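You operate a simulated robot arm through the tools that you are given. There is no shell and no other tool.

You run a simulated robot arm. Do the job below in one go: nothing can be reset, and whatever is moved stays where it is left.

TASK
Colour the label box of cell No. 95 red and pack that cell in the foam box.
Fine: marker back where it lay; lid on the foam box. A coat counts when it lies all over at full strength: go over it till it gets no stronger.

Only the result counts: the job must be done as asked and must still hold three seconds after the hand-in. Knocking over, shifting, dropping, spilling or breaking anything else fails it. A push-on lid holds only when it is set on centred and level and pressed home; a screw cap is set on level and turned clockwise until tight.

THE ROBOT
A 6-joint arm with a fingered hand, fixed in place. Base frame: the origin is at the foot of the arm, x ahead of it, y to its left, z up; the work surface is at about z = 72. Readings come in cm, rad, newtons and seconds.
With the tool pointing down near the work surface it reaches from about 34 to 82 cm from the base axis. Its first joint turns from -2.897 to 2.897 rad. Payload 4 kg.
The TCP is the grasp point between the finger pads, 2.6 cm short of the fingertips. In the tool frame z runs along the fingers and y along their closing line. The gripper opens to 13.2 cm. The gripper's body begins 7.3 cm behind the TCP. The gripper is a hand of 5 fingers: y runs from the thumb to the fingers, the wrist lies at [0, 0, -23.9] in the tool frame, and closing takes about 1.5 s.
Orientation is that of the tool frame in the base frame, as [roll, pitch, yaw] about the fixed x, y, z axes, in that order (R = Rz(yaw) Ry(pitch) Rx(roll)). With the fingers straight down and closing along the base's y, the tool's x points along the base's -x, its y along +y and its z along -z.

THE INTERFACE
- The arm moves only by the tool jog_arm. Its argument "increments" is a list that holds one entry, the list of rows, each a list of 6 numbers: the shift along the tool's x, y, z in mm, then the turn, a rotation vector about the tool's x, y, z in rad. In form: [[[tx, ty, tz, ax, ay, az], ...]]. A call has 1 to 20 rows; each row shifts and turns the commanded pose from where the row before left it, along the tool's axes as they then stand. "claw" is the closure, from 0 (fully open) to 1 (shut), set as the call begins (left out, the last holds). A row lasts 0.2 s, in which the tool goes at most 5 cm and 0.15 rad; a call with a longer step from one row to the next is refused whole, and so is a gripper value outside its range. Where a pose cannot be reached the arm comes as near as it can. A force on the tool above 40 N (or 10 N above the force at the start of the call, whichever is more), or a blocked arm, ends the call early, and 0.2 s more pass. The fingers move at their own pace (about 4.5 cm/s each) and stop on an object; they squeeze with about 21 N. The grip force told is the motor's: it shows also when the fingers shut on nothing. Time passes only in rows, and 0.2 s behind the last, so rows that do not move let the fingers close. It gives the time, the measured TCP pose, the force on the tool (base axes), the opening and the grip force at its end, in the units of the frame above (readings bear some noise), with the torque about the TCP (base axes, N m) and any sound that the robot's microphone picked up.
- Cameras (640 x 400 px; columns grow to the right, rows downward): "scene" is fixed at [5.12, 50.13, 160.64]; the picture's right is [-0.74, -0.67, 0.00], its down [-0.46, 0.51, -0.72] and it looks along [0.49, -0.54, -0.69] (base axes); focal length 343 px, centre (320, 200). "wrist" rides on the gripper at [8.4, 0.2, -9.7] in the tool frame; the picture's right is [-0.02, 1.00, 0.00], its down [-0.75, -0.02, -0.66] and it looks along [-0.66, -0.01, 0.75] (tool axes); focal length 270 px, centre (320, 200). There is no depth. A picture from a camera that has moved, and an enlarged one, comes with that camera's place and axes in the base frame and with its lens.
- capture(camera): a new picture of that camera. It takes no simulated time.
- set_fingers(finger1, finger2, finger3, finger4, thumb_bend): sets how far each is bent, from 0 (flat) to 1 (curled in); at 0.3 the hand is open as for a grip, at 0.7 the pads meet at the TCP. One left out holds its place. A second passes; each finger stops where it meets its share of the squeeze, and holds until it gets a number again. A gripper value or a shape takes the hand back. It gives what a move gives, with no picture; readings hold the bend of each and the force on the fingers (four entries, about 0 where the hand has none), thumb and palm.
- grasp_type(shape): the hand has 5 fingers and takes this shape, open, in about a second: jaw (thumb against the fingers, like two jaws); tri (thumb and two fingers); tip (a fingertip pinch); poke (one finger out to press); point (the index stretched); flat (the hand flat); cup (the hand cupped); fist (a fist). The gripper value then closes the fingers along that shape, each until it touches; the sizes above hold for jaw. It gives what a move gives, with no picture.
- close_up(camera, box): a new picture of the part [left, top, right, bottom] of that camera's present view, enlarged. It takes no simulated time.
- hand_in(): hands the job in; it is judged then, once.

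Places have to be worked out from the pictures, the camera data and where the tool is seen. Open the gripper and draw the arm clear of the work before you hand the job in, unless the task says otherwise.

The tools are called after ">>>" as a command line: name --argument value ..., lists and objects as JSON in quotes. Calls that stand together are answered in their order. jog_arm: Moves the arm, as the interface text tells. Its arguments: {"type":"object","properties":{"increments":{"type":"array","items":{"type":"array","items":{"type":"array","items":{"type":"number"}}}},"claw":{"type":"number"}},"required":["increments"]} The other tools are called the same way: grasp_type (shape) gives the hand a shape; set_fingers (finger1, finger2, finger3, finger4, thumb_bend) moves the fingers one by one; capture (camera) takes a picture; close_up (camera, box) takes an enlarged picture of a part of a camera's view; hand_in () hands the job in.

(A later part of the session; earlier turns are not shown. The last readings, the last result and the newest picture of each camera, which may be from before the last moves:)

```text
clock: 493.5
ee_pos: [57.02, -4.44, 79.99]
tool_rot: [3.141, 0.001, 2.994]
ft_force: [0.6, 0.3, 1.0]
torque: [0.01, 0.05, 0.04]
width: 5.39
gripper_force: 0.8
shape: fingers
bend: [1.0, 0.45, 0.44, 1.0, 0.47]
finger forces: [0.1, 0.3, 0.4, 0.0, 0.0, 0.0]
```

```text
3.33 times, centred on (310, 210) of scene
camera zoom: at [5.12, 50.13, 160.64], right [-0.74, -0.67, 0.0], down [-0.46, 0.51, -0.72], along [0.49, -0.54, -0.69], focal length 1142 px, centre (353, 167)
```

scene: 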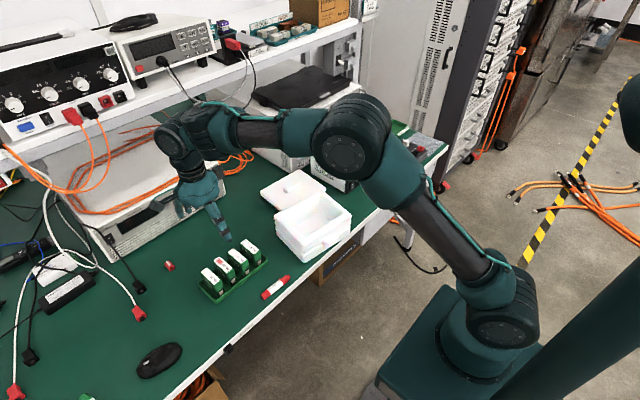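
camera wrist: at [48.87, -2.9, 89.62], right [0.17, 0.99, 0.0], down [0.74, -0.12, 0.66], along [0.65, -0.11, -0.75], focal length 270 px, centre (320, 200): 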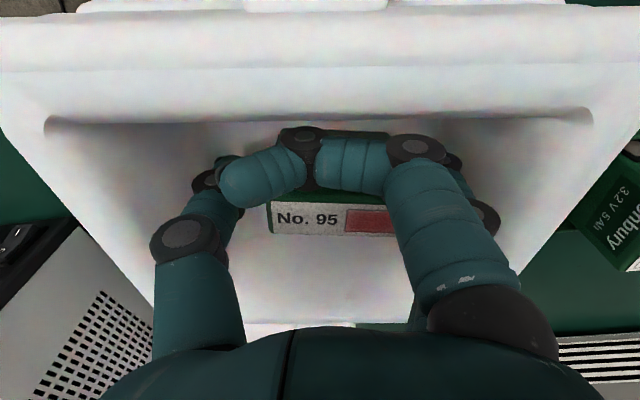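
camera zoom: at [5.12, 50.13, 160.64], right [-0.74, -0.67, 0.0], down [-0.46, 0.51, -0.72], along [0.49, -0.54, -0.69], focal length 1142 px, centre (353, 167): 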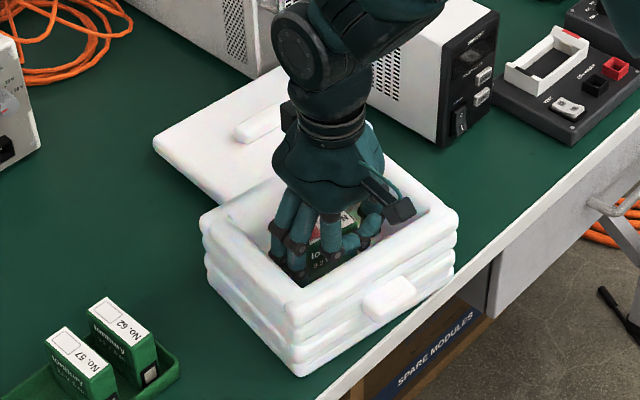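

Released, but the fingers still touch lightly; I open a touch more and rise straight up.

>>> set_fingers --finger2 0.41 --finger3 0.4 --thumb_bend 0.45

>>> jog_arm --increments '[[[0, 0, -5, 0, 0, 0], [0, 0, -15, 0, 0, 0], [0, 0, -25, 0, 0, 0], [0, 0, -35, 0, 0, 0], [0, 0, -40, 0, 0, 0], [0, 0, -40, 0, 0, 0], [0, 0, -40, 0, 0, 0], [0, 0, 0, 0, 0, 0]]]'

>>> capture --camera "wrist"

>>> close_up --camera "scene" --box '[250, 150, 370, 270]'

```text
clock: 494.5
ee_pos: [57.18, -4.41, 80.04]
tool_rot: [-3.141, 0.002, 2.993]
ft_force: [0.1, -0.5, 0.4]
torque: [-0.02, 0.02, -0.02]
width: 5.53
gripper_force: 0.2
shape: fingers
bend: [1.0, 0.41, 0.4, 1.0, 0.45]
finger forces: [0.1, 0.0, 0.1, 0.1, 0.0, 0.0]
```

```text
clock: 496.3
ee_pos: [57.21, -4.25, 99.75]
tool_rot: [3.141, 0.001, 2.996]
ft_force: [0.9, -0.2, -0.5]
torque: [-0.03, -0.01, 0.02]
width: 5.52
gripper_force: 0.1
shape: fingers
bend: [1.0, 0.41, 0.4, 1.0, 0.45]
finger forces: [0.1, 0.1, 0.0, 0.0, 0.0, 0.0]
```

```text
taken
camera wrist: at [49.0, -2.81, 109.41], right [0.17, 0.99, 0.0], down [0.74, -0.12, 0.66], along [0.65, -0.11, -0.75], focal length 270 px, centre (320, 200)
```

wrist: 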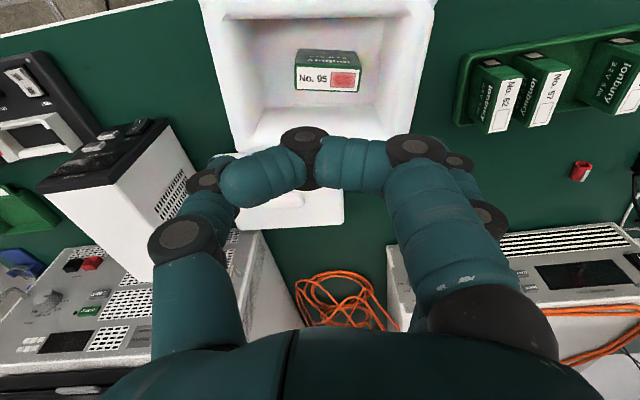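

```text
3.33 times, centred on (310, 210) of scene
camera zoom: at [5.12, 50.13, 160.64], right [-0.74, -0.67, 0.0], down [-0.46, 0.51, -0.72], along [0.49, -0.54, -0.69], focal length 1142 px, centre (353, 167)
```

zoom: 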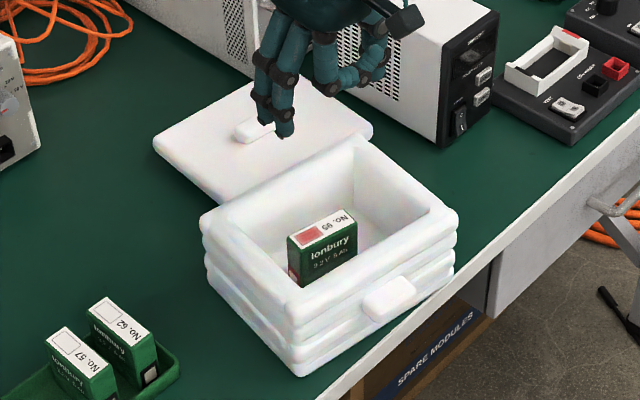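

Cell 95 stands upright in the box, below the rim. Now the lid: I open the hand, rise and move to a viewing pose over the box to measure its rim precisely.

>>> jog_arm --increments '[[[0, 0, -30, 0, 0, -0.147], [13, 0, -30, 0, 0, 0], [13, 0, -30, 0, 0, 0], [13, 0, -32, 0, 0, 0], [13, 0, 0, 0, 0, 0], [0, 0, 0, 0, 0, 0], [0, 0, 0, 0, 0, 0], [0, 0, 0, 0, 0, 0]]]' --claw 0

>>> capture --camera "wrist"

>>> close_up --camera "scene" --box '[180, 220, 300, 310]'

```text
clock: 498.1
ee_pos: [51.8, -4.32, 112.09]
tool_rot: [3.14, 0.002, -3.141]
ft_force: [-0.1, -0.6, -0.4]
torque: [0.02, 0.02, 0.0]
width: 13.19
gripper_force: 0.1
shape: jaw
bend: [0.3, 0.3, 0.3, 0.3, 0.3]
finger forces: [0.0, 0.0, 0.0, 0.0, 0.0, 0.1]
```

```text
taken
camera wrist: at [43.35, -4.07, 121.72], right [0.02, 1.0, 0.0], down [0.75, -0.01, 0.66], along [0.66, -0.01, -0.75], focal length 270 px, centre (320, 200)
```

wrist: 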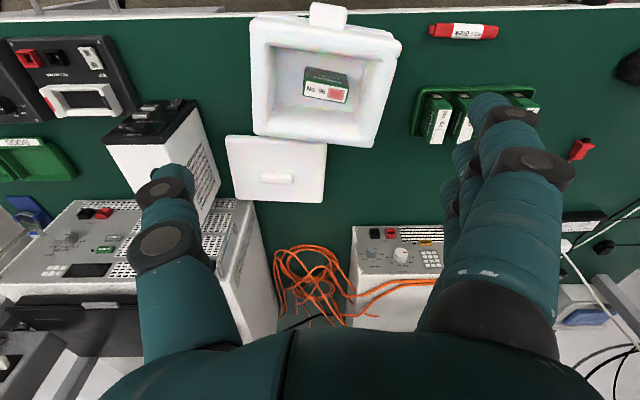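

```text
4.44 times, centred on (240, 265) of scene
camera zoom: at [5.12, 50.13, 160.64], right [-0.74, -0.67, 0.0], down [-0.46, 0.51, -0.72], along [0.49, -0.54, -0.69], focal length 1523 px, centre (676, -89)
```

zoom: 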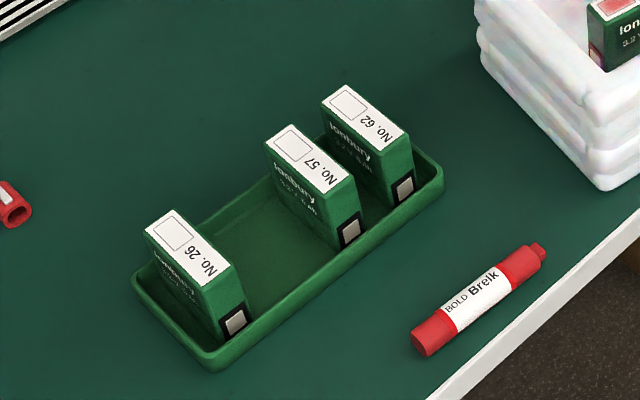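

The tray and its cells are practically where they were. I enlarge the box rim and the lid in this view.

>>> close_up --camera "wrist" --box '[225, 0, 415, 150]'

>>> close_up --camera "wrist" --box '[210, 115, 350, 220]'

```text
2.67 times, centred on (320, 75) of wrist
camera zoom: at [43.35, -4.07, 121.72], right [0.02, 1.0, 0.0], down [0.75, -0.01, 0.66], along [0.66, -0.01, -0.75], focal length 721 px, centre (320, 533)
```

zoom: 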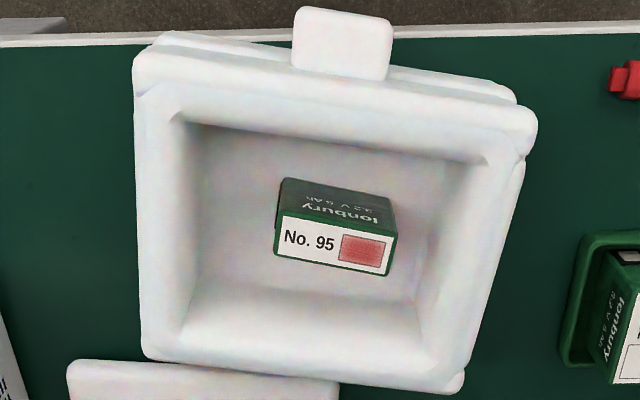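

```text
3.81 times, centred on (280, 168) of wrist
camera zoom: at [43.35, -4.07, 121.72], right [0.02, 1.0, 0.0], down [0.75, -0.01, 0.66], along [0.66, -0.01, -0.75], focal length 1030 px, centre (472, 324)
```

zoom: 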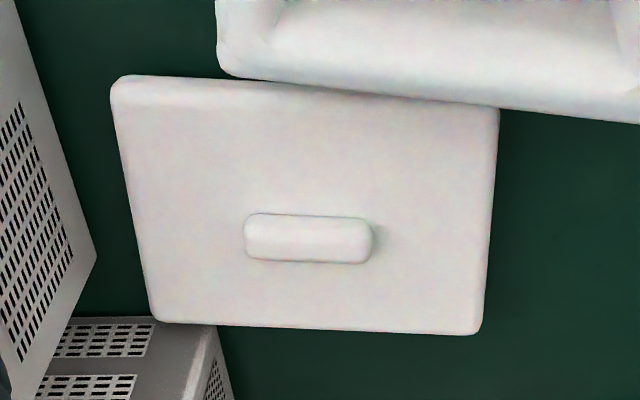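

Measured: box rim centre about (57.4, -4.3), rim z≈82.6, yaw ≈ -0.137; lid centre about (77, -13.6), top z≈74.5, yaw ≈ -0.085, handle lengthwise along its long side. I turn the hand to close across the handle and move above it.

>>> jog_arm --increments '[[[0, 0, 0, 0, 0, 0.138], [0, 0, 0, 0, 0, 0.138], [0, 0, 0, 0, 0, 0.138], [0, 0, 0, 0, 0, 0.138], [0, 0, 0, 0, 0, 0.138], [0, 0, 0, 0, 0, 0.138], [0, 0, 0, 0, 0, 0.138], [0, 0, 0, 0, 0, 0.138], [0, 0, 0, 0, 0, 0.138], [0, 0, 0, 0, 0, 0.138], [0, 0, 0, 0, 0, 0.138], [0, 0, 0, 0, 0, 0.138], [0, 0, 0, 0, 0, 0]]]'

>>> jog_arm --increments '[[[-10, 37, 0, 0, 0, 0], [-10, 37, 0, 0, 0, 0], [-10, 37, 0, 0, 0, 0], [-10, 37, 0, 0, 0, 0], [-10, 37, 0, 0, 0, 0], [-11, 37, 0, 0, 0, 0], [-10, 37, 0, 0, 0, 0], [0, 0, 40, 0, 0, 0], [0, 0, 40, 0, 0, 0], [0, 0, 40, 0, 0, 0], [0, 0, 30, 0, 0, 0], [0, 0, 0, 0, 0, 0], [0, 0, 0, 0, 0, 0]]]' --claw 0.3

>>> capture --camera "wrist"

>>> capture --camera "scene"

```text
clock: 500.9
ee_pos: [51.78, -4.44, 112.13]
tool_rot: [3.138, 0.001, 1.484]
ft_force: [-0.2, 0.3, 0.6]
torque: [-0.01, 0.0, -0.01]
width: 13.19
gripper_force: 0.0
shape: jaw
bend: [0.3, 0.3, 0.3, 0.3, 0.3]
finger forces: [0.0, 0.1, 0.0, 0.0, 0.0, 0.0]
```

```text
clock: 503.7
ee_pos: [73.8, -13.0, 95.8]
tool_rot: [3.14, 0.0, 1.485]
ft_force: [0.1, 0.2, 0.4]
torque: [-0.01, -0.02, 0.0]
width: 9.27
gripper_force: 0.0
shape: jaw
bend: [0.67, 0.67, 0.67, 0.67, 0.63]
finger forces: [0.0, 0.0, 0.0, 0.1, 0.0, 0.0]
out of reach, approached as far as the arm can: row 7
```

```text
taken
camera wrist: at [74.78, -4.5, 105.61], right [0.99, -0.11, 0.0], down [-0.08, -0.75, 0.66], along [-0.07, -0.65, -0.75], focal length 270 px, centre (320, 200)
```

wrist: 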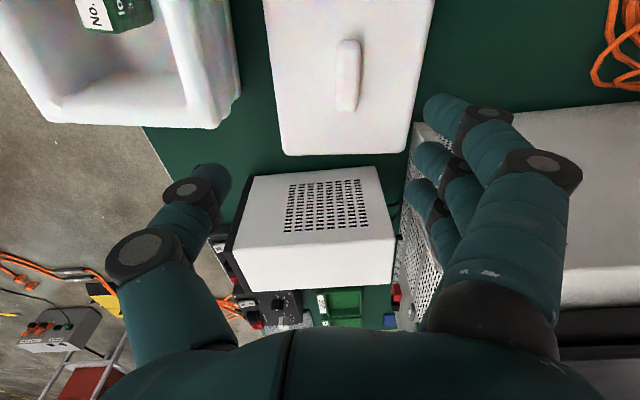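

```text
taken
```

scene: 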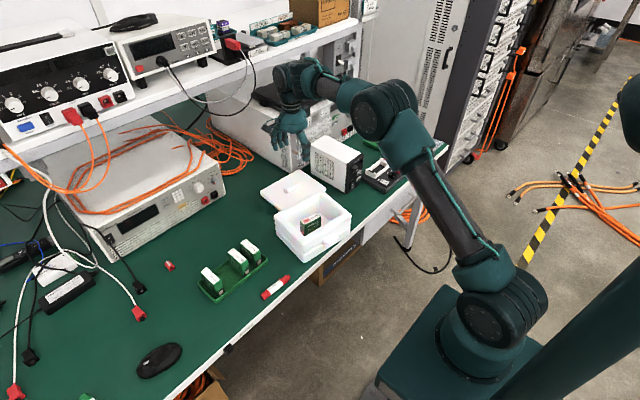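

At the greater height the reach ended 3 cm short; here lower it should go. I shift 3.2 cm outward to centre over the handle.

>>> jog_arm --increments '[[[-3, 16, 0, 0, 0, 0], [-3, 16, 0, 0, 0, 0], [0, 0, 30, 0, 0, 0], [0, 0, 20, 0, 0, 0], [0, 0, 0, 0, 0, 0], [0, 0, 0, 0, 0, 0]]]'

>>> capture --camera "wrist"

>>> close_up --camera "scene" --box '[240, 80, 380, 250]'

```text
clock: 505.1
ee_pos: [77.0, -13.74, 91.01]
tool_rot: [3.14, 0.0, 1.484]
ft_force: [0.1, 0.2, 0.6]
torque: [0.01, -0.01, 0.0]
width: 9.25
gripper_force: 0.0
shape: jaw
bend: [0.67, 0.67, 0.67, 0.67, 0.63]
finger forces: [0.1, 0.0, 0.0, 0.0, 0.0, 0.1]
```

```text
taken
camera wrist: at [78.02, -5.33, 100.68], right [0.99, -0.11, 0.0], down [-0.08, -0.75, 0.66], along [-0.07, -0.65, -0.75], focal length 270 px, centre (320, 200)
```

wrist: 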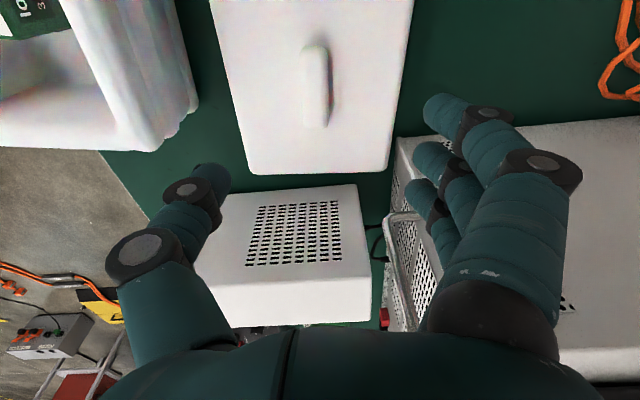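

```text
2.35 times, centred on (310, 165) of scene
camera zoom: at [5.12, 50.13, 160.64], right [-0.74, -0.67, 0.0], down [-0.46, 0.51, -0.72], along [0.49, -0.54, -0.69], focal length 806 px, centre (344, 282)
```

zoom: 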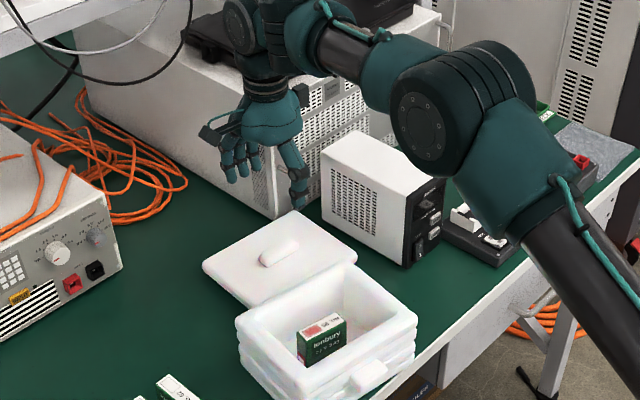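

The hand is centred on the handle to 2-3 mm and in line with it. I narrow the opening to about 5 cm and lower.

>>> jog_arm --increments '[[[2, -2, 30, 0, 0, 0], [0, 0, 30, 0, 0, 0], [0, 0, 30, 0, 0, 0], [0, 0, 15, 0, 0, 0], [0, 0, 0, 0, 0, 0]]]' --claw 0.6

>>> capture --camera "wrist"

>>> close_up --camera "scene" --box '[250, 110, 350, 220]'

```text
clock: 506.3
ee_pos: [76.86, -13.41, 80.61]
tool_rot: [3.141, 0.0, 1.486]
ft_force: [0.5, 0.0, 0.0]
torque: [0.02, 0.02, 0.0]
width: 5.37
gripper_force: 0.0
shape: jaw
bend: [0.73, 0.73, 0.73, 0.73, 0.7]
finger forces: [0.1, 0.0, 0.1, 0.1, 0.0, 0.0]
```

```text
taken
camera wrist: at [77.82, -5.03, 90.26], right [0.99, -0.11, 0.0], down [-0.08, -0.75, 0.66], along [-0.07, -0.65, -0.75], focal length 270 px, centre (320, 200)
```

wrist: 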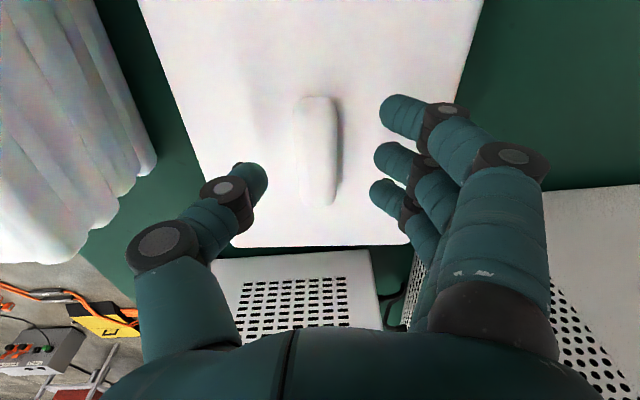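

```text
3.64 times, centred on (300, 165) of scene
camera zoom: at [5.12, 50.13, 160.64], right [-0.74, -0.67, 0.0], down [-0.46, 0.51, -0.72], along [0.49, -0.54, -0.69], focal length 1246 px, centre (393, 327)
```

zoom: 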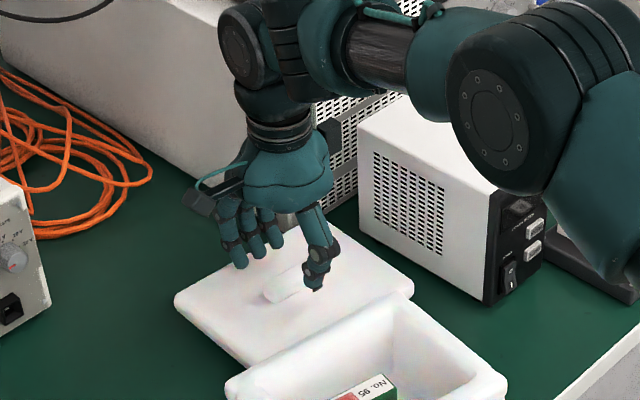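

The handle lies between thumb and fingers. I lower the last 3 cm, watching the force.

>>> jog_arm --increments '[[[0, 0, 15, 0, 0, 0], [0, 0, 10, 0, 0, 0], [0, 0, 5, 0, 0, 0], [0, 0, 0, 0, 0, 0]]]'

>>> jog_arm --increments '[[[0, 0, 3, 0, 0, 0], [0, 0, 0, 0, 0, 0]]]'

>>> capture --camera "wrist"

>>> close_up --camera "scene" --box '[260, 130, 340, 200]'

```text
clock: 507.3
ee_pos: [77.14, -13.65, 78.23]
tool_rot: [3.13, 0.001, 1.487]
ft_force: [-1.8, -0.2, 7.0]
torque: [0.04, 0.37, 0.04]
width: 5.45
gripper_force: 0.0
shape: jaw
bend: [0.73, 0.73, 0.73, 0.73, 0.7]
finger forces: [0.1, 0.0, 0.1, 0.0, 7.5, 0.0]
stopped in row 4: the force on the tool passed its limit at 42 N (the readings are from after the stop); the commanded pose is now the measured one
```

```text
clock: 507.9
ee_pos: [77.13, -13.48, 78.11]
tool_rot: [3.127, 0.001, 1.484]
ft_force: [-5.1, 0.1, 30.9]
torque: [-0.02, 0.28, 0.04]
width: 2.79
gripper_force: 21.3
shape: jaw
bend: [0.74, 0.74, 0.74, 0.74, 0.72]
finger forces: [5.3, 5.6, 6.1, 6.3, 33.1, 0.0]
```

```text
taken
camera wrist: at [77.96, -5.13, 87.76], right [0.99, -0.1, 0.01], down [-0.09, -0.75, 0.66], along [-0.06, -0.66, -0.75], focal length 270 px, centre (320, 200)
```

wrist: 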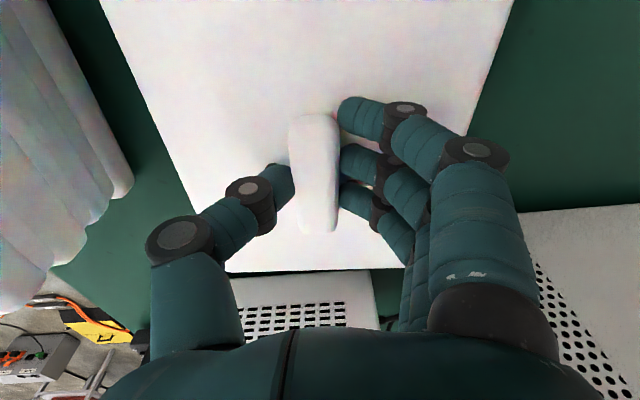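

```text
5.71 times, centred on (300, 165) of scene
camera zoom: at [5.12, 50.13, 160.64], right [-0.74, -0.67, 0.0], down [-0.46, 0.51, -0.72], along [0.49, -0.54, -0.69], focal length 1959 px, centre (434, 400)
```

zoom: 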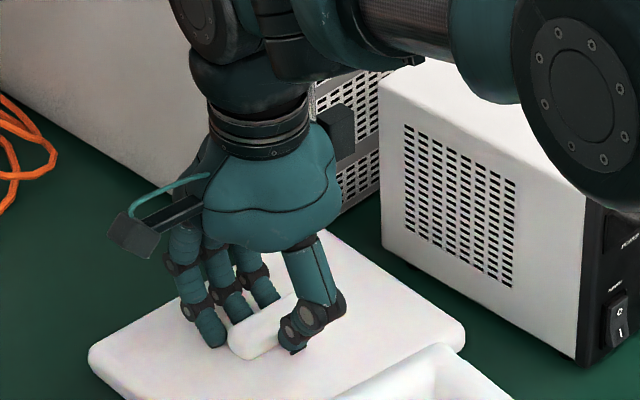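

The thumb met the lid's top, and the hand has already closed on the handle (2.8 cm wide). I relieve the downward force and close firmly.

>>> jog_arm --increments '[[[0, 0, -3, 0, 0, 0], [0, 0, 0, 0, 0, 0], [0, 0, 0, 0, 0, 0], [0, 0, 0, 0, 0, 0], [0, 0, 0, 0, 0, 0]]]' --claw 1

>>> capture --camera "wrist"

```text
clock: 509.1
ee_pos: [77.04, -13.58, 78.15]
tool_rot: [3.131, -0.001, 1.486]
ft_force: [-1.7, -1.9, 11.7]
torque: [-0.04, -0.03, 0.01]
width: 2.61
gripper_force: 21.3
shape: jaw
bend: [0.74, 0.74, 0.74, 0.74, 0.72]
finger forces: [4.4, 4.8, 5.2, 5.6, 20.6, 0.0]
```

```text
taken
camera wrist: at [77.94, -5.12, 87.82], right [0.99, -0.11, 0.01], down [-0.09, -0.75, 0.66], along [-0.06, -0.66, -0.75], focal length 270 px, centre (320, 200)
```

wrist: 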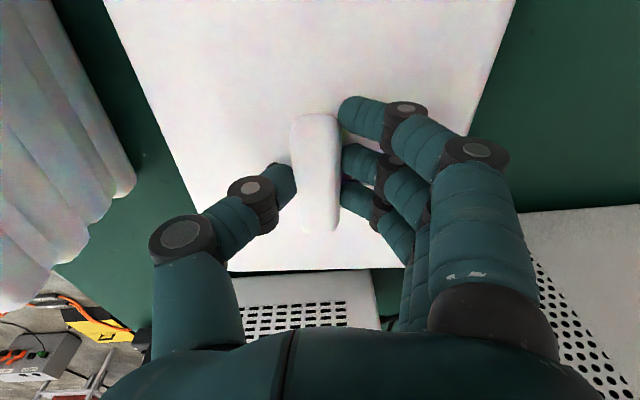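

The handle is gripped all along at about 21 N. I lift slowly 3 cm and check that the lid comes up level.

>>> jog_arm --increments '[[[0, 0, -5, 0, 0, 0], [0, 0, -10, 0, 0, 0], [0, 0, -15, 0, 0, 0], [0, 0, 0, 0, 0, 0]]]'

>>> capture --camera "wrist"

>>> close_up --camera "scene" --box '[240, 110, 360, 230]'

```text
clock: 510.1
ee_pos: [76.98, -13.56, 81.17]
tool_rot: [3.131, 0.0, 1.485]
ft_force: [0.3, 0.2, -0.5]
torque: [0.01, -0.01, -0.03]
width: 2.48
gripper_force: 20.7
shape: jaw
bend: [0.73, 0.73, 0.73, 0.73, 0.72]
finger forces: [3.7, 3.7, 3.7, 3.8, 15.9, 0.0]
```

```text
taken
camera wrist: at [77.93, -5.06, 90.81], right [0.99, -0.1, 0.01], down [-0.09, -0.75, 0.66], along [-0.06, -0.66, -0.75], focal length 270 px, centre (320, 200)
```

wrist: 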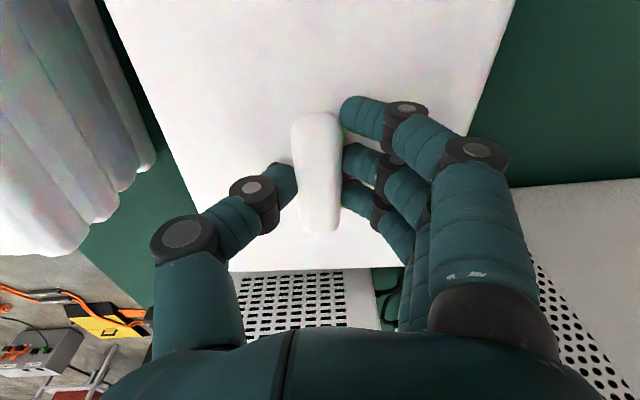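

```text
3.33 times, centred on (300, 170) of scene
camera zoom: at [5.12, 50.13, 160.64], right [-0.74, -0.67, 0.0], down [-0.46, 0.51, -0.72], along [0.49, -0.54, -0.69], focal length 1142 px, centre (387, 300)
```

zoom: 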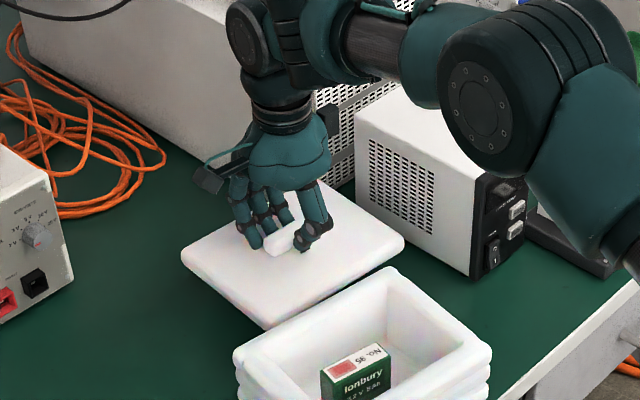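

The lid hangs level and still in the grip (its centre about 2 mm from the hand's centre). I raise it to z≈95, turn it 0.05 rad to the box's yaw and carry it over the box.

>>> jog_arm --increments '[[[0, 0, -20, 0, 0, 0], [0, 0, -30, 0, 0, 0], [0, 0, -35, 0, 0, 0], [0, 0, -35, 0, 0, 0], [0, 0, -18, 0, 0, 0.051], [7.9, -25.7, 0, 0, 0, 0], [7.9, -25.7, 0, 0, 0, 0], [7.9, -25.7, 0, 0, 0, 0], [7.9, -25.7, 0, 0, 0, 0], [7.9, -25.7, 0, 0, 0, 0], [7.9, -25.7, 0, 0, 0, 0], [7.9, -25.7, 0, 0, 0, 0], [7.7, -25.4, 0, 0, 0, 0], [0, 0, 0, 0, 0, 0], [0, 0, 0, 0, 0, 0]]]'

>>> capture --camera "wrist"

>>> close_up --camera "scene" --box '[240, 110, 380, 270]'

```text
clock: 513.3
ee_pos: [57.28, -4.67, 94.8]
tool_rot: [3.131, -0.001, 1.436]
ft_force: [-0.2, 0.1, -0.3]
torque: [-0.04, 0.0, 0.02]
width: 2.24
gripper_force: 20.4
shape: jaw
bend: [0.74, 0.72, 0.74, 0.74, 0.72]
finger forces: [3.6, 5.4, 4.3, 0.0, 10.9, 0.0]
```

```text
taken
camera wrist: at [58.63, 3.77, 104.44], right [0.99, -0.16, 0.01], down [-0.12, -0.74, 0.66], along [-0.09, -0.65, -0.75], focal length 270 px, centre (320, 200)
```

wrist: 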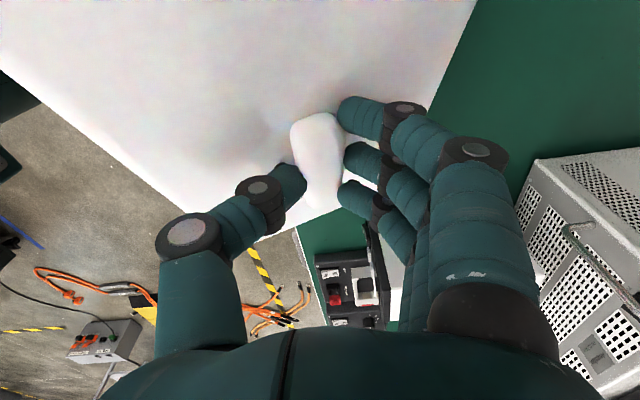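

```text
2.50 times, centred on (310, 190) of scene
camera zoom: at [5.12, 50.13, 160.64], right [-0.74, -0.67, 0.0], down [-0.46, 0.51, -0.72], along [0.49, -0.54, -0.69], focal length 857 px, centre (345, 225)
```

zoom: 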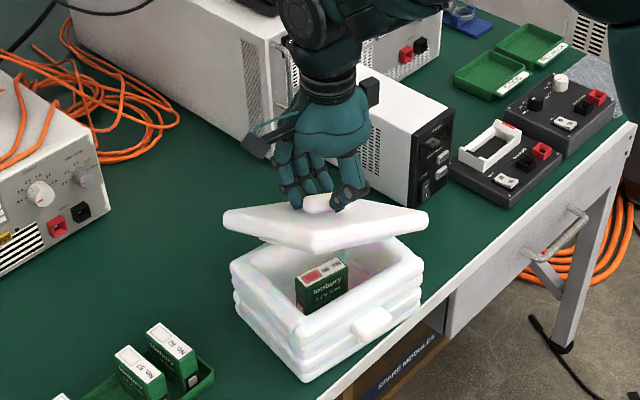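

The lid has slipped and turned about 30° in the grip (the little finger lost contact). I look closely before going on.

>>> close_up --camera "scene" --box '[265, 150, 345, 220]'

>>> close_up --camera "wrist" --box '[200, 60, 400, 260]'

```text
5.71 times, centred on (305, 185) of scene
camera zoom: at [5.12, 50.13, 160.64], right [-0.74, -0.67, 0.0], down [-0.46, 0.51, -0.72], along [0.49, -0.54, -0.69], focal length 1959 px, centre (406, 286)
```

zoom: 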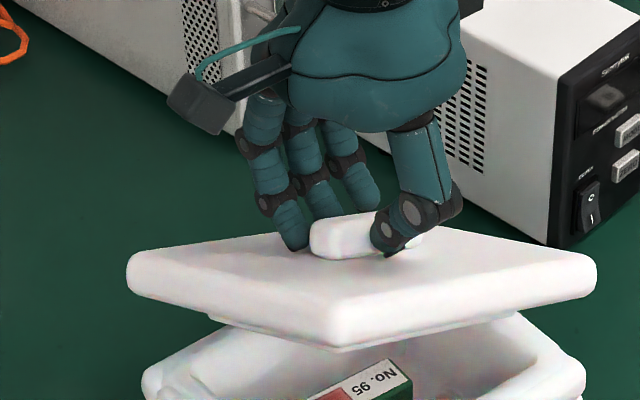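

```text
2.00 times, centred on (300, 160) of wrist
camera zoom: at [58.63, 3.77, 104.44], right [0.99, -0.16, 0.01], down [-0.12, -0.74, 0.66], along [-0.09, -0.65, -0.75], focal length 541 px, centre (360, 280)
```

zoom: 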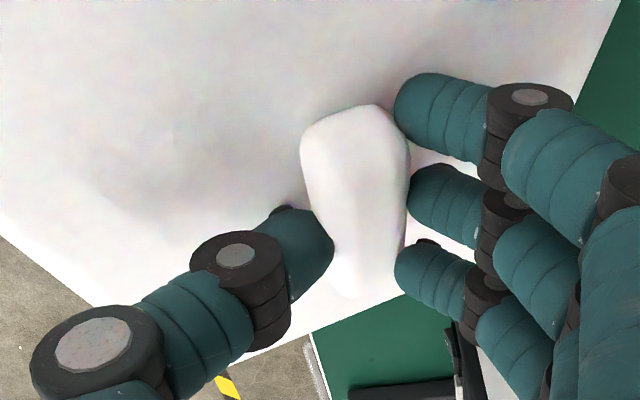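

The lid hangs tilted and turned. I carry it slowly to the free table area beside its old place (turning it straight on the way), to set it down and re-grip it properly.

>>> jog_arm --increments '[[[0, 0, 0, 0, 0, 0.055], [0, 0, 0, 0, 0, 0.055], [0, 0, 0, 0, 0, 0.055], [0, 0, 0, 0, 0, 0.055], [0, 0, 0, 0, 0, 0.055], [0, 0, 0, 0, 0, 0.055], [0, 0, 0, 0, 0, 0.055], [0, 0, 0, 0, 0, 0.055], [0, 0, 0, 0, 0, 0.055], [0, 0, 0, 0, 0, 0.055], [0, 0, 0, 0, 0, 0]]]'

>>> jog_arm --increments '[[[7.3, 12.7, 0, 0, 0, 0], [7.3, 12.7, 0, 0, 0, 0], [7.3, 12.7, 0, 0, 0, 0], [7.3, 12.7, 0, 0, 0, 0], [7.3, 12.7, 0, 0, 0, 0], [7.3, 12.7, 0, 0, 0, 0], [7.3, 12.7, 0, 0, 0, 0], [7.3, 12.7, 0, 0, 0, 0], [7.3, 12.7, 0, 0, 0, 0], [7.3, 12.7, 5, 0, 0, 0], [7.3, 12.7, 5, 0, 0, 0], [7.3, 12.7, 5, 0, 0, 0], [7.3, 12.7, 5, 0, 0, 0], [7.3, 12.7, 5, 0, 0, 0], [0, 0, 0, 0, 0, 0]]]'

>>> capture --camera "scene"

>>> capture --camera "wrist"

```text
clock: 515.7
ee_pos: [57.38, -4.67, 94.75]
tool_rot: [3.133, -0.005, 0.885]
ft_force: [0.1, -0.1, 0.1]
torque: [-0.01, -0.03, 0.0]
width: 2.24
gripper_force: 21.1
shape: jaw
bend: [0.74, 0.72, 0.74, 0.74, 0.72]
finger forces: [3.6, 5.5, 4.2, 0.1, 10.8, 0.0]
```

```text
clock: 518.9
ee_pos: [77.7, -7.92, 92.48]
tool_rot: [3.132, -0.006, 0.885]
ft_force: [-0.4, -0.7, 0.0]
torque: [-0.02, 0.01, 0.04]
width: 2.26
gripper_force: 21.5
shape: jaw
bend: [0.74, 0.72, 0.74, 0.74, 0.72]
finger forces: [3.5, 5.3, 4.1, 0.0, 10.6, 0.0]
```

```text
taken
```

scene: 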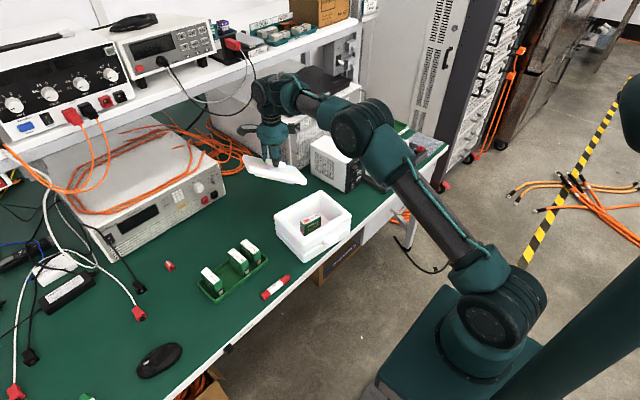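

```text
taken
camera wrist: at [83.19, -1.46, 102.2], right [0.76, -0.65, 0.01], down [-0.5, -0.57, 0.65], along [-0.42, -0.5, -0.76], focal length 270 px, centre (320, 200)
```

wrist: 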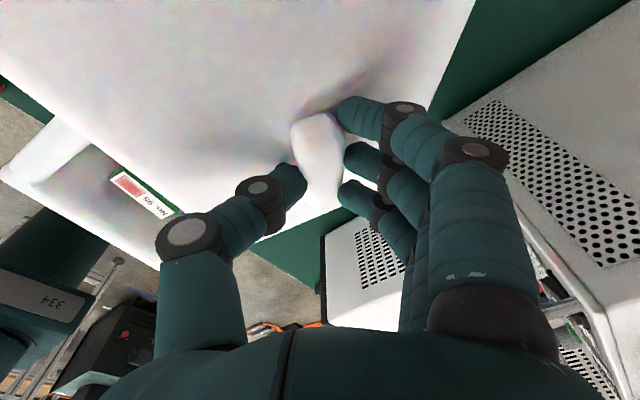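

I take a closer look at the lid's attitude before lowering.

>>> close_up --camera "scene" --box '[230, 110, 330, 210]'

```text
4.00 times, centred on (280, 160) of scene
camera zoom: at [5.12, 50.13, 160.64], right [-0.74, -0.67, 0.0], down [-0.46, 0.51, -0.72], along [0.49, -0.54, -0.69], focal length 1371 px, centre (480, 360)
```

zoom: 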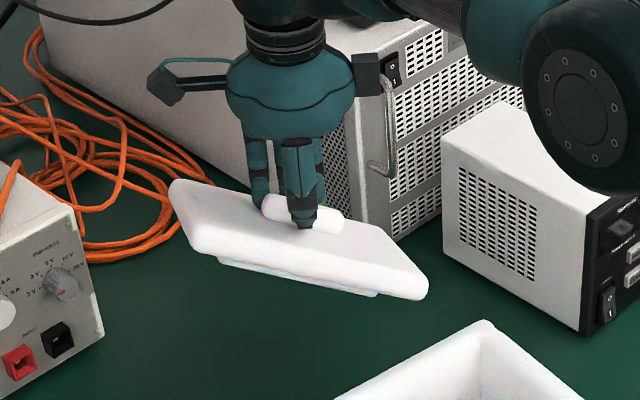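

The lid's near side is raised; lowering it onto the table should level it. I lower slowly in short steps.

>>> jog_arm --increments '[[[0, 0, 15, 0, 0, 0], [0, 0, 15, 0, 0, 0], [0, 0, 10, 0, 0, 0], [0, 0, 0, 0, 0, 0]]]'

>>> jog_arm --increments '[[[0, 0, 10, 0, 0, 0], [0, 0, 10, 0, 0, 0], [0, 0, 10, 0, 0, 0], [0, 0, 0, 0, 0, 0]]]'

>>> close_up --camera "scene" --box '[230, 110, 330, 210]'

```text
clock: 519.9
ee_pos: [77.71, -7.85, 88.42]
tool_rot: [3.133, -0.005, 0.885]
ft_force: [-0.3, -0.8, -1.5]
torque: [0.0, -0.02, 0.03]
width: 2.21
gripper_force: 20.8
shape: jaw
bend: [0.74, 0.72, 0.74, 0.74, 0.72]
finger forces: [3.4, 5.4, 4.0, 0.0, 10.4, 0.0]
```

```text
clock: 520.9
ee_pos: [77.84, -7.96, 85.29]
tool_rot: [3.133, -0.006, 0.886]
ft_force: [-0.8, -0.1, -0.9]
torque: [-0.02, 0.02, 0.0]
width: 2.22
gripper_force: 20.9
shape: jaw
bend: [0.74, 0.72, 0.74, 0.74, 0.72]
finger forces: [3.4, 5.3, 4.0, 0.1, 10.6, 0.0]
```

```text
4.00 times, centred on (280, 160) of scene
camera zoom: at [5.12, 50.13, 160.64], right [-0.74, -0.67, 0.0], down [-0.46, 0.51, -0.72], along [0.49, -0.54, -0.69], focal length 1371 px, centre (480, 360)
```

zoom: 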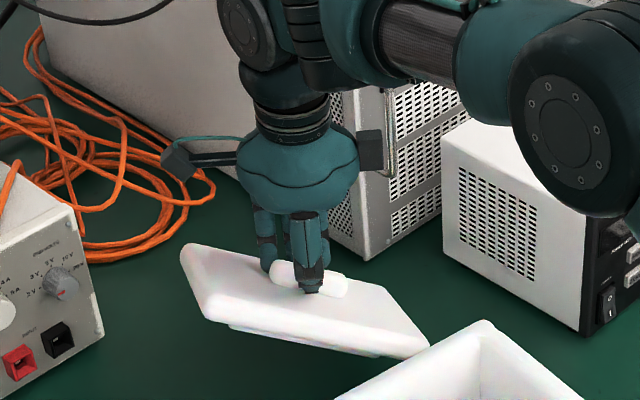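

The lid is mostly tilted, only slightly turned in the grip, so I turn the hand back by 0.55 rad here (away from the box) and then lower further.

>>> jog_arm --increments '[[[0, 0, 0, 0, 0, -0.055], [0, 0, 0, 0, 0, -0.055], [0, 0, 0, 0, 0, -0.055], [0, 0, 0, 0, 0, -0.055], [0, 0, 0, 0, 0, -0.055], [0, 0, 0, 0, 0, -0.055], [0, 0, 0, 0, 0, -0.055], [0, 0, 0, 0, 0, -0.055], [0, 0, 0, 0, 0, -0.055], [0, 0, 0, 0, 0, -0.055], [0, 0, 0, 0, 0, 0]]]'

>>> close_up --camera "scene" --box '[230, 110, 330, 210]'

>>> capture --camera "wrist"

```text
clock: 523.3
ee_pos: [77.75, -8.08, 85.53]
tool_rot: [3.132, 0.0, 1.436]
ft_force: [0.3, -0.2, 0.2]
torque: [-0.02, -0.02, -0.01]
width: 2.21
gripper_force: 21.2
shape: jaw
bend: [0.74, 0.72, 0.74, 0.74, 0.72]
finger forces: [3.4, 5.4, 3.9, 0.0, 10.6, 0.0]
```

```text
4.00 times, centred on (280, 160) of scene
camera zoom: at [5.12, 50.13, 160.64], right [-0.74, -0.67, 0.0], down [-0.46, 0.51, -0.72], along [0.49, -0.54, -0.69], focal length 1371 px, centre (480, 360)
```

zoom: 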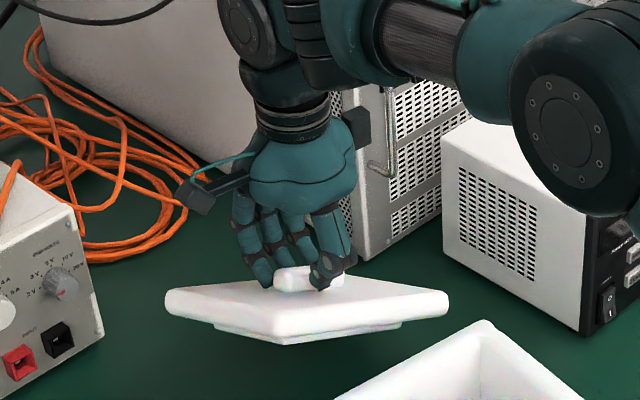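

```text
taken
camera wrist: at [79.08, 0.46, 95.17], right [0.99, -0.15, 0.01], down [-0.12, -0.74, 0.66], along [-0.09, -0.65, -0.75], focal length 270 px, centre (320, 200)
```

wrist: 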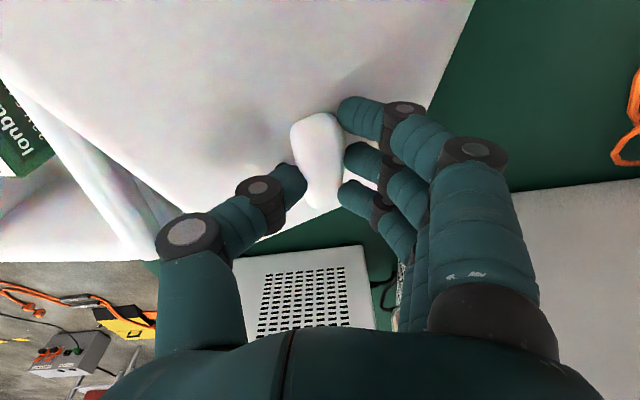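

Now lower step by step until the table levels the lid.

>>> jog_arm --increments '[[[0, 0, 10, 0, 0, 0], [0, 0, 10, 0, 0, 0], [0, 0, 5, 0, 0, 0], [0, 0, 0, 0, 0, 0]]]'

>>> jog_arm --increments '[[[0, 0, 5, 0, 0, 0], [0, 0, 5, 0, 0, 0], [0, 0, 5, 0, 0, 0], [0, 0, 0, 0, 0, 0]]]'

>>> close_up --camera "scene" --box '[230, 110, 330, 210]'

```text
clock: 524.3
ee_pos: [77.77, -7.88, 83.0]
tool_rot: [3.131, 0.0, 1.437]
ft_force: [-0.6, 0.7, 3.8]
torque: [-0.26, -0.21, 0.01]
width: 2.24
gripper_force: 21.1
shape: jaw
bend: [0.74, 0.73, 0.75, 0.74, 0.71]
finger forces: [2.4, 3.9, 16.1, 0.1, 10.6, 0.1]
```

```text
clock: 525.3
ee_pos: [77.81, -8.08, 81.52]
tool_rot: [3.13, 0.001, 1.433]
ft_force: [-1.0, 0.2, 3.7]
torque: [-0.29, -0.21, 0.04]
width: 2.24
gripper_force: 21.3
shape: jaw
bend: [0.73, 0.73, 0.75, 0.74, 0.71]
finger forces: [2.5, 3.5, 17.8, 0.0, 11.1, 0.0]
```

```text
4.00 times, centred on (280, 160) of scene
camera zoom: at [5.12, 50.13, 160.64], right [-0.74, -0.67, 0.0], down [-0.46, 0.51, -0.72], along [0.49, -0.54, -0.69], focal length 1371 px, centre (480, 360)
```

zoom: 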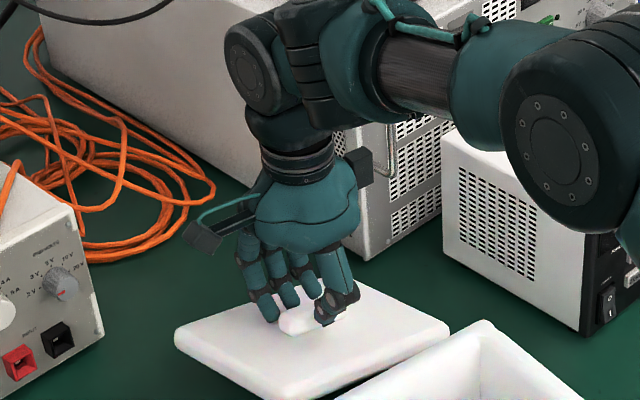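

The lid is levelling as it meets the table. I go on down.

>>> jog_arm --increments '[[[0, 0, 5, 0, 0, 0], [0, 0, 5, 0, 0, 0], [0, 0, 5, 0, 0, 0], [0, 0, 0, 0, 0, 0]]]'

>>> jog_arm --increments '[[[0, 0, 5, 0, 0, 0], [0, 0, 5, 0, 0, 0], [0, 0, 5, 0, 0, 0], [0, 0, 0, 0, 0, 0]]]'

>>> close_up --camera "scene" --box '[230, 110, 330, 210]'

>>> capture --camera "wrist"

```text
clock: 526.3
ee_pos: [77.81, -7.94, 79.97]
tool_rot: [3.13, 0.001, 1.434]
ft_force: [-1.0, -0.6, 0.3]
torque: [-0.01, -0.01, 0.01]
width: 1.73
gripper_force: 21.3
shape: jaw
bend: [0.74, 0.74, 0.74, 0.75, 0.75]
finger forces: [0.1, 0.1, 0.0, 1.0, 0.0, 0.0]
```

```text
clock: 527.0
ee_pos: [78.27, -7.96, 79.71]
tool_rot: [3.118, 0.0, 1.434]
ft_force: [-0.2, -0.1, 10.4]
torque: [-0.37, 0.0, 0.06]
width: 1.75
gripper_force: 21.3
shape: jaw
bend: [0.75, 0.75, 0.75, 0.77, 0.75]
finger forces: [0.1, 0.0, 0.0, 9.9, 1.4, 0.1]
stopped in row 3: the force on the tool passed its limit at 44 N (the readings are from after the stop); the commanded pose is now the measured one
```

```text
4.00 times, centred on (280, 160) of scene
camera zoom: at [5.12, 50.13, 160.64], right [-0.74, -0.67, 0.0], down [-0.46, 0.51, -0.72], along [0.49, -0.54, -0.69], focal length 1371 px, centre (480, 360)
```

zoom: 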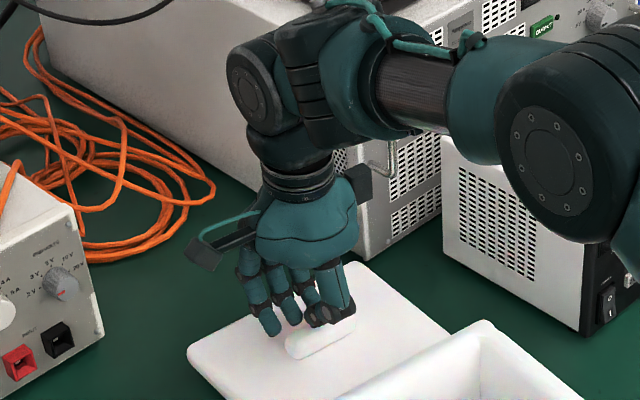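

```text
taken
camera wrist: at [79.39, 0.46, 89.32], right [0.99, -0.16, 0.02], down [-0.13, -0.74, 0.66], along [-0.08, -0.65, -0.75], focal length 270 px, centre (320, 200)
```

wrist: 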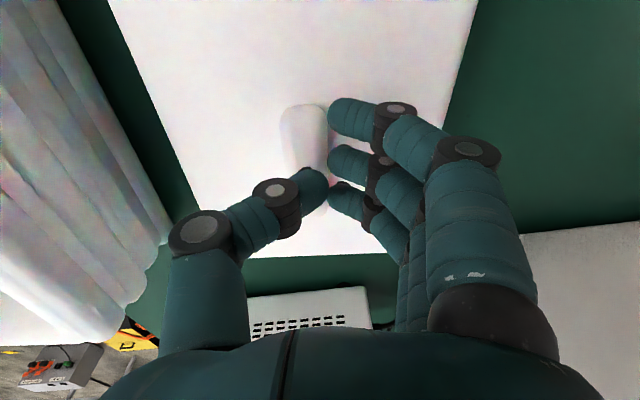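

The handle slipped out at the end and the lid lies flat on the table again. I raise the hand, open it, and look at where the lid is now.

>>> jog_arm --increments '[[[0, 0, -3, 0, 0, 0], [0, 0, -10, 0, 0, 0], [0, 0, -30, 0, 0, 0], [0, 0, -40, 0, 0, 0], [0, 0, -30, 0, 0, 0], [0, 0, 0, 0, 0, 0]]]' --claw 0.5

>>> capture --camera "wrist"

>>> close_up --camera "scene" --box '[230, 110, 370, 270]'

```text
clock: 528.4
ee_pos: [77.94, -8.09, 90.91]
tool_rot: [3.12, -0.001, 1.434]
ft_force: [-0.9, -0.3, 0.2]
torque: [0.01, 0.04, -0.05]
width: 6.51
gripper_force: 0.1
shape: jaw
bend: [0.73, 0.73, 0.73, 0.73, 0.7]
finger forces: [0.0, 0.0, 0.0, 0.0, 0.1, 0.0]
```

```text
taken
camera wrist: at [79.17, 0.37, 100.56], right [0.99, -0.16, 0.02], down [-0.13, -0.74, 0.66], along [-0.09, -0.65, -0.75], focal length 270 px, centre (320, 200)
```

wrist: 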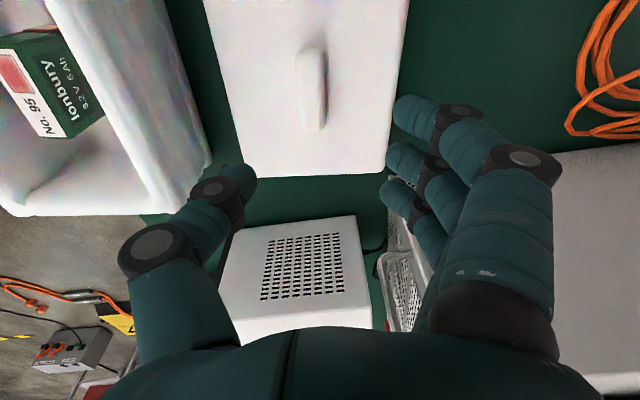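

```text
2.50 times, centred on (300, 190) of scene
camera zoom: at [5.12, 50.13, 160.64], right [-0.74, -0.67, 0.0], down [-0.46, 0.51, -0.72], along [0.49, -0.54, -0.69], focal length 857 px, centre (370, 225)
```

zoom: 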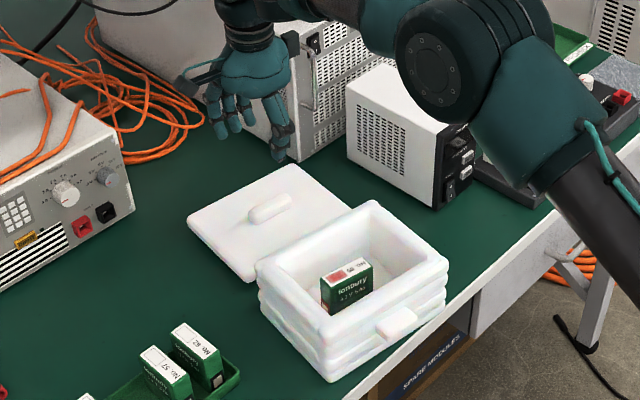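

The lid lies flat, in line with the hand. I straighten the tool, shift 1 cm along the handle so all four fingers bear on it, and look.

>>> jog_arm --increments '[[[0, 0, 0, 0.0216, 0, 0], [5.2, -2.2, 0, 0, 0, 0], [5.2, -2.3, 20, 0, 0, 0], [0, 0, 40, 0, 0, 0], [0, 0, 20, 0, 0, 0], [0, 0, 15, 0, 0, 0], [0, 0, 0, 0, 0, 0]]]' --claw 0.6

>>> capture --camera "wrist"

```text
clock: 530.0
ee_pos: [77.56, -6.9, 81.19]
tool_rot: [-3.141, -0.001, 1.435]
ft_force: [-0.2, -0.5, 0.2]
torque: [-0.02, 0.01, 0.02]
width: 5.37
gripper_force: 0.0
shape: jaw
bend: [0.73, 0.73, 0.73, 0.73, 0.7]
finger forces: [0.0, 0.0, 0.0, 0.1, 0.0, 0.0]
```

```text
taken
camera wrist: at [79.02, 1.59, 90.83], right [0.99, -0.16, 0.0], down [-0.12, -0.74, 0.66], along [-0.1, -0.65, -0.75], focal length 270 px, centre (320, 200)
```

wrist: 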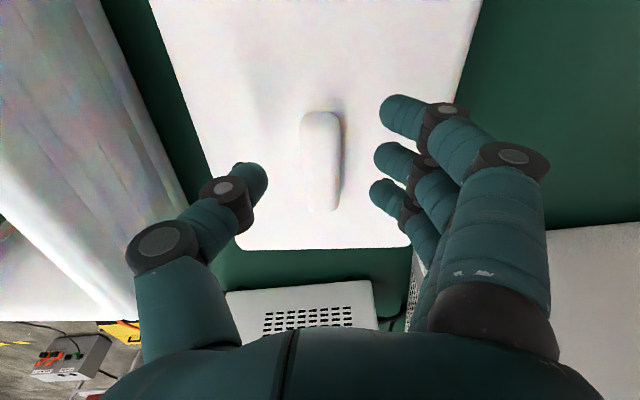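

Handle centred between thumb and fingers. I shift back 5 mm along it and go down gently to just above the lid's surface.

>>> jog_arm --increments '[[[-5, 0, 0, 0, 0, 0], [0, 0, 10, 0, 0, 0], [0, 0, 8, 0, 0, 0], [0, 0, 5, 0, 0, 0], [0, 0, 2, 0, 0, 0], [0, 0, 0, 0, 0, 0]]]'

>>> capture --camera "wrist"

>>> close_up --camera "scene" --box '[250, 130, 330, 200]'

```text
clock: 531.4
ee_pos: [77.57, -7.3, 78.78]
tool_rot: [-3.14, -0.001, 1.434]
ft_force: [-0.1, -0.4, 0.7]
torque: [-0.02, 0.01, -0.01]
width: 5.36
gripper_force: 0.1
shape: jaw
bend: [0.73, 0.73, 0.73, 0.73, 0.7]
finger forces: [0.1, 0.0, 0.0, 0.0, 0.0, 0.1]
```

```text
taken
camera wrist: at [78.92, 1.1, 88.39], right [0.99, -0.16, 0.0], down [-0.12, -0.74, 0.66], along [-0.1, -0.65, -0.75], focal length 270 px, centre (320, 200)
```

wrist: 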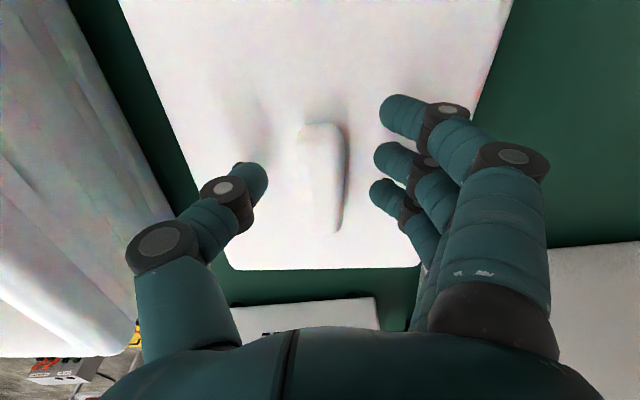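

```text
5.71 times, centred on (290, 165) of scene
camera zoom: at [5.12, 50.13, 160.64], right [-0.74, -0.67, 0.0], down [-0.46, 0.51, -0.72], along [0.49, -0.54, -0.69], focal length 1959 px, centre (491, 400)
```

zoom: 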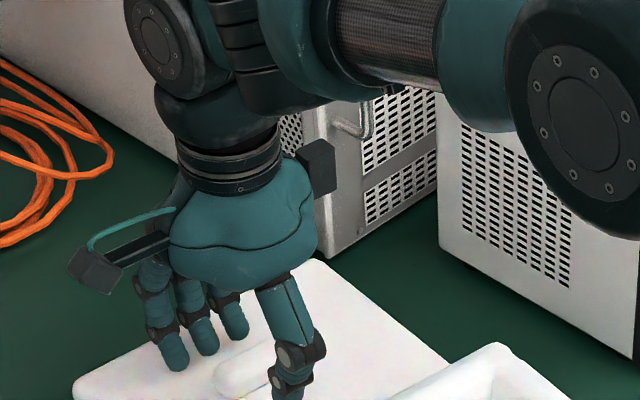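

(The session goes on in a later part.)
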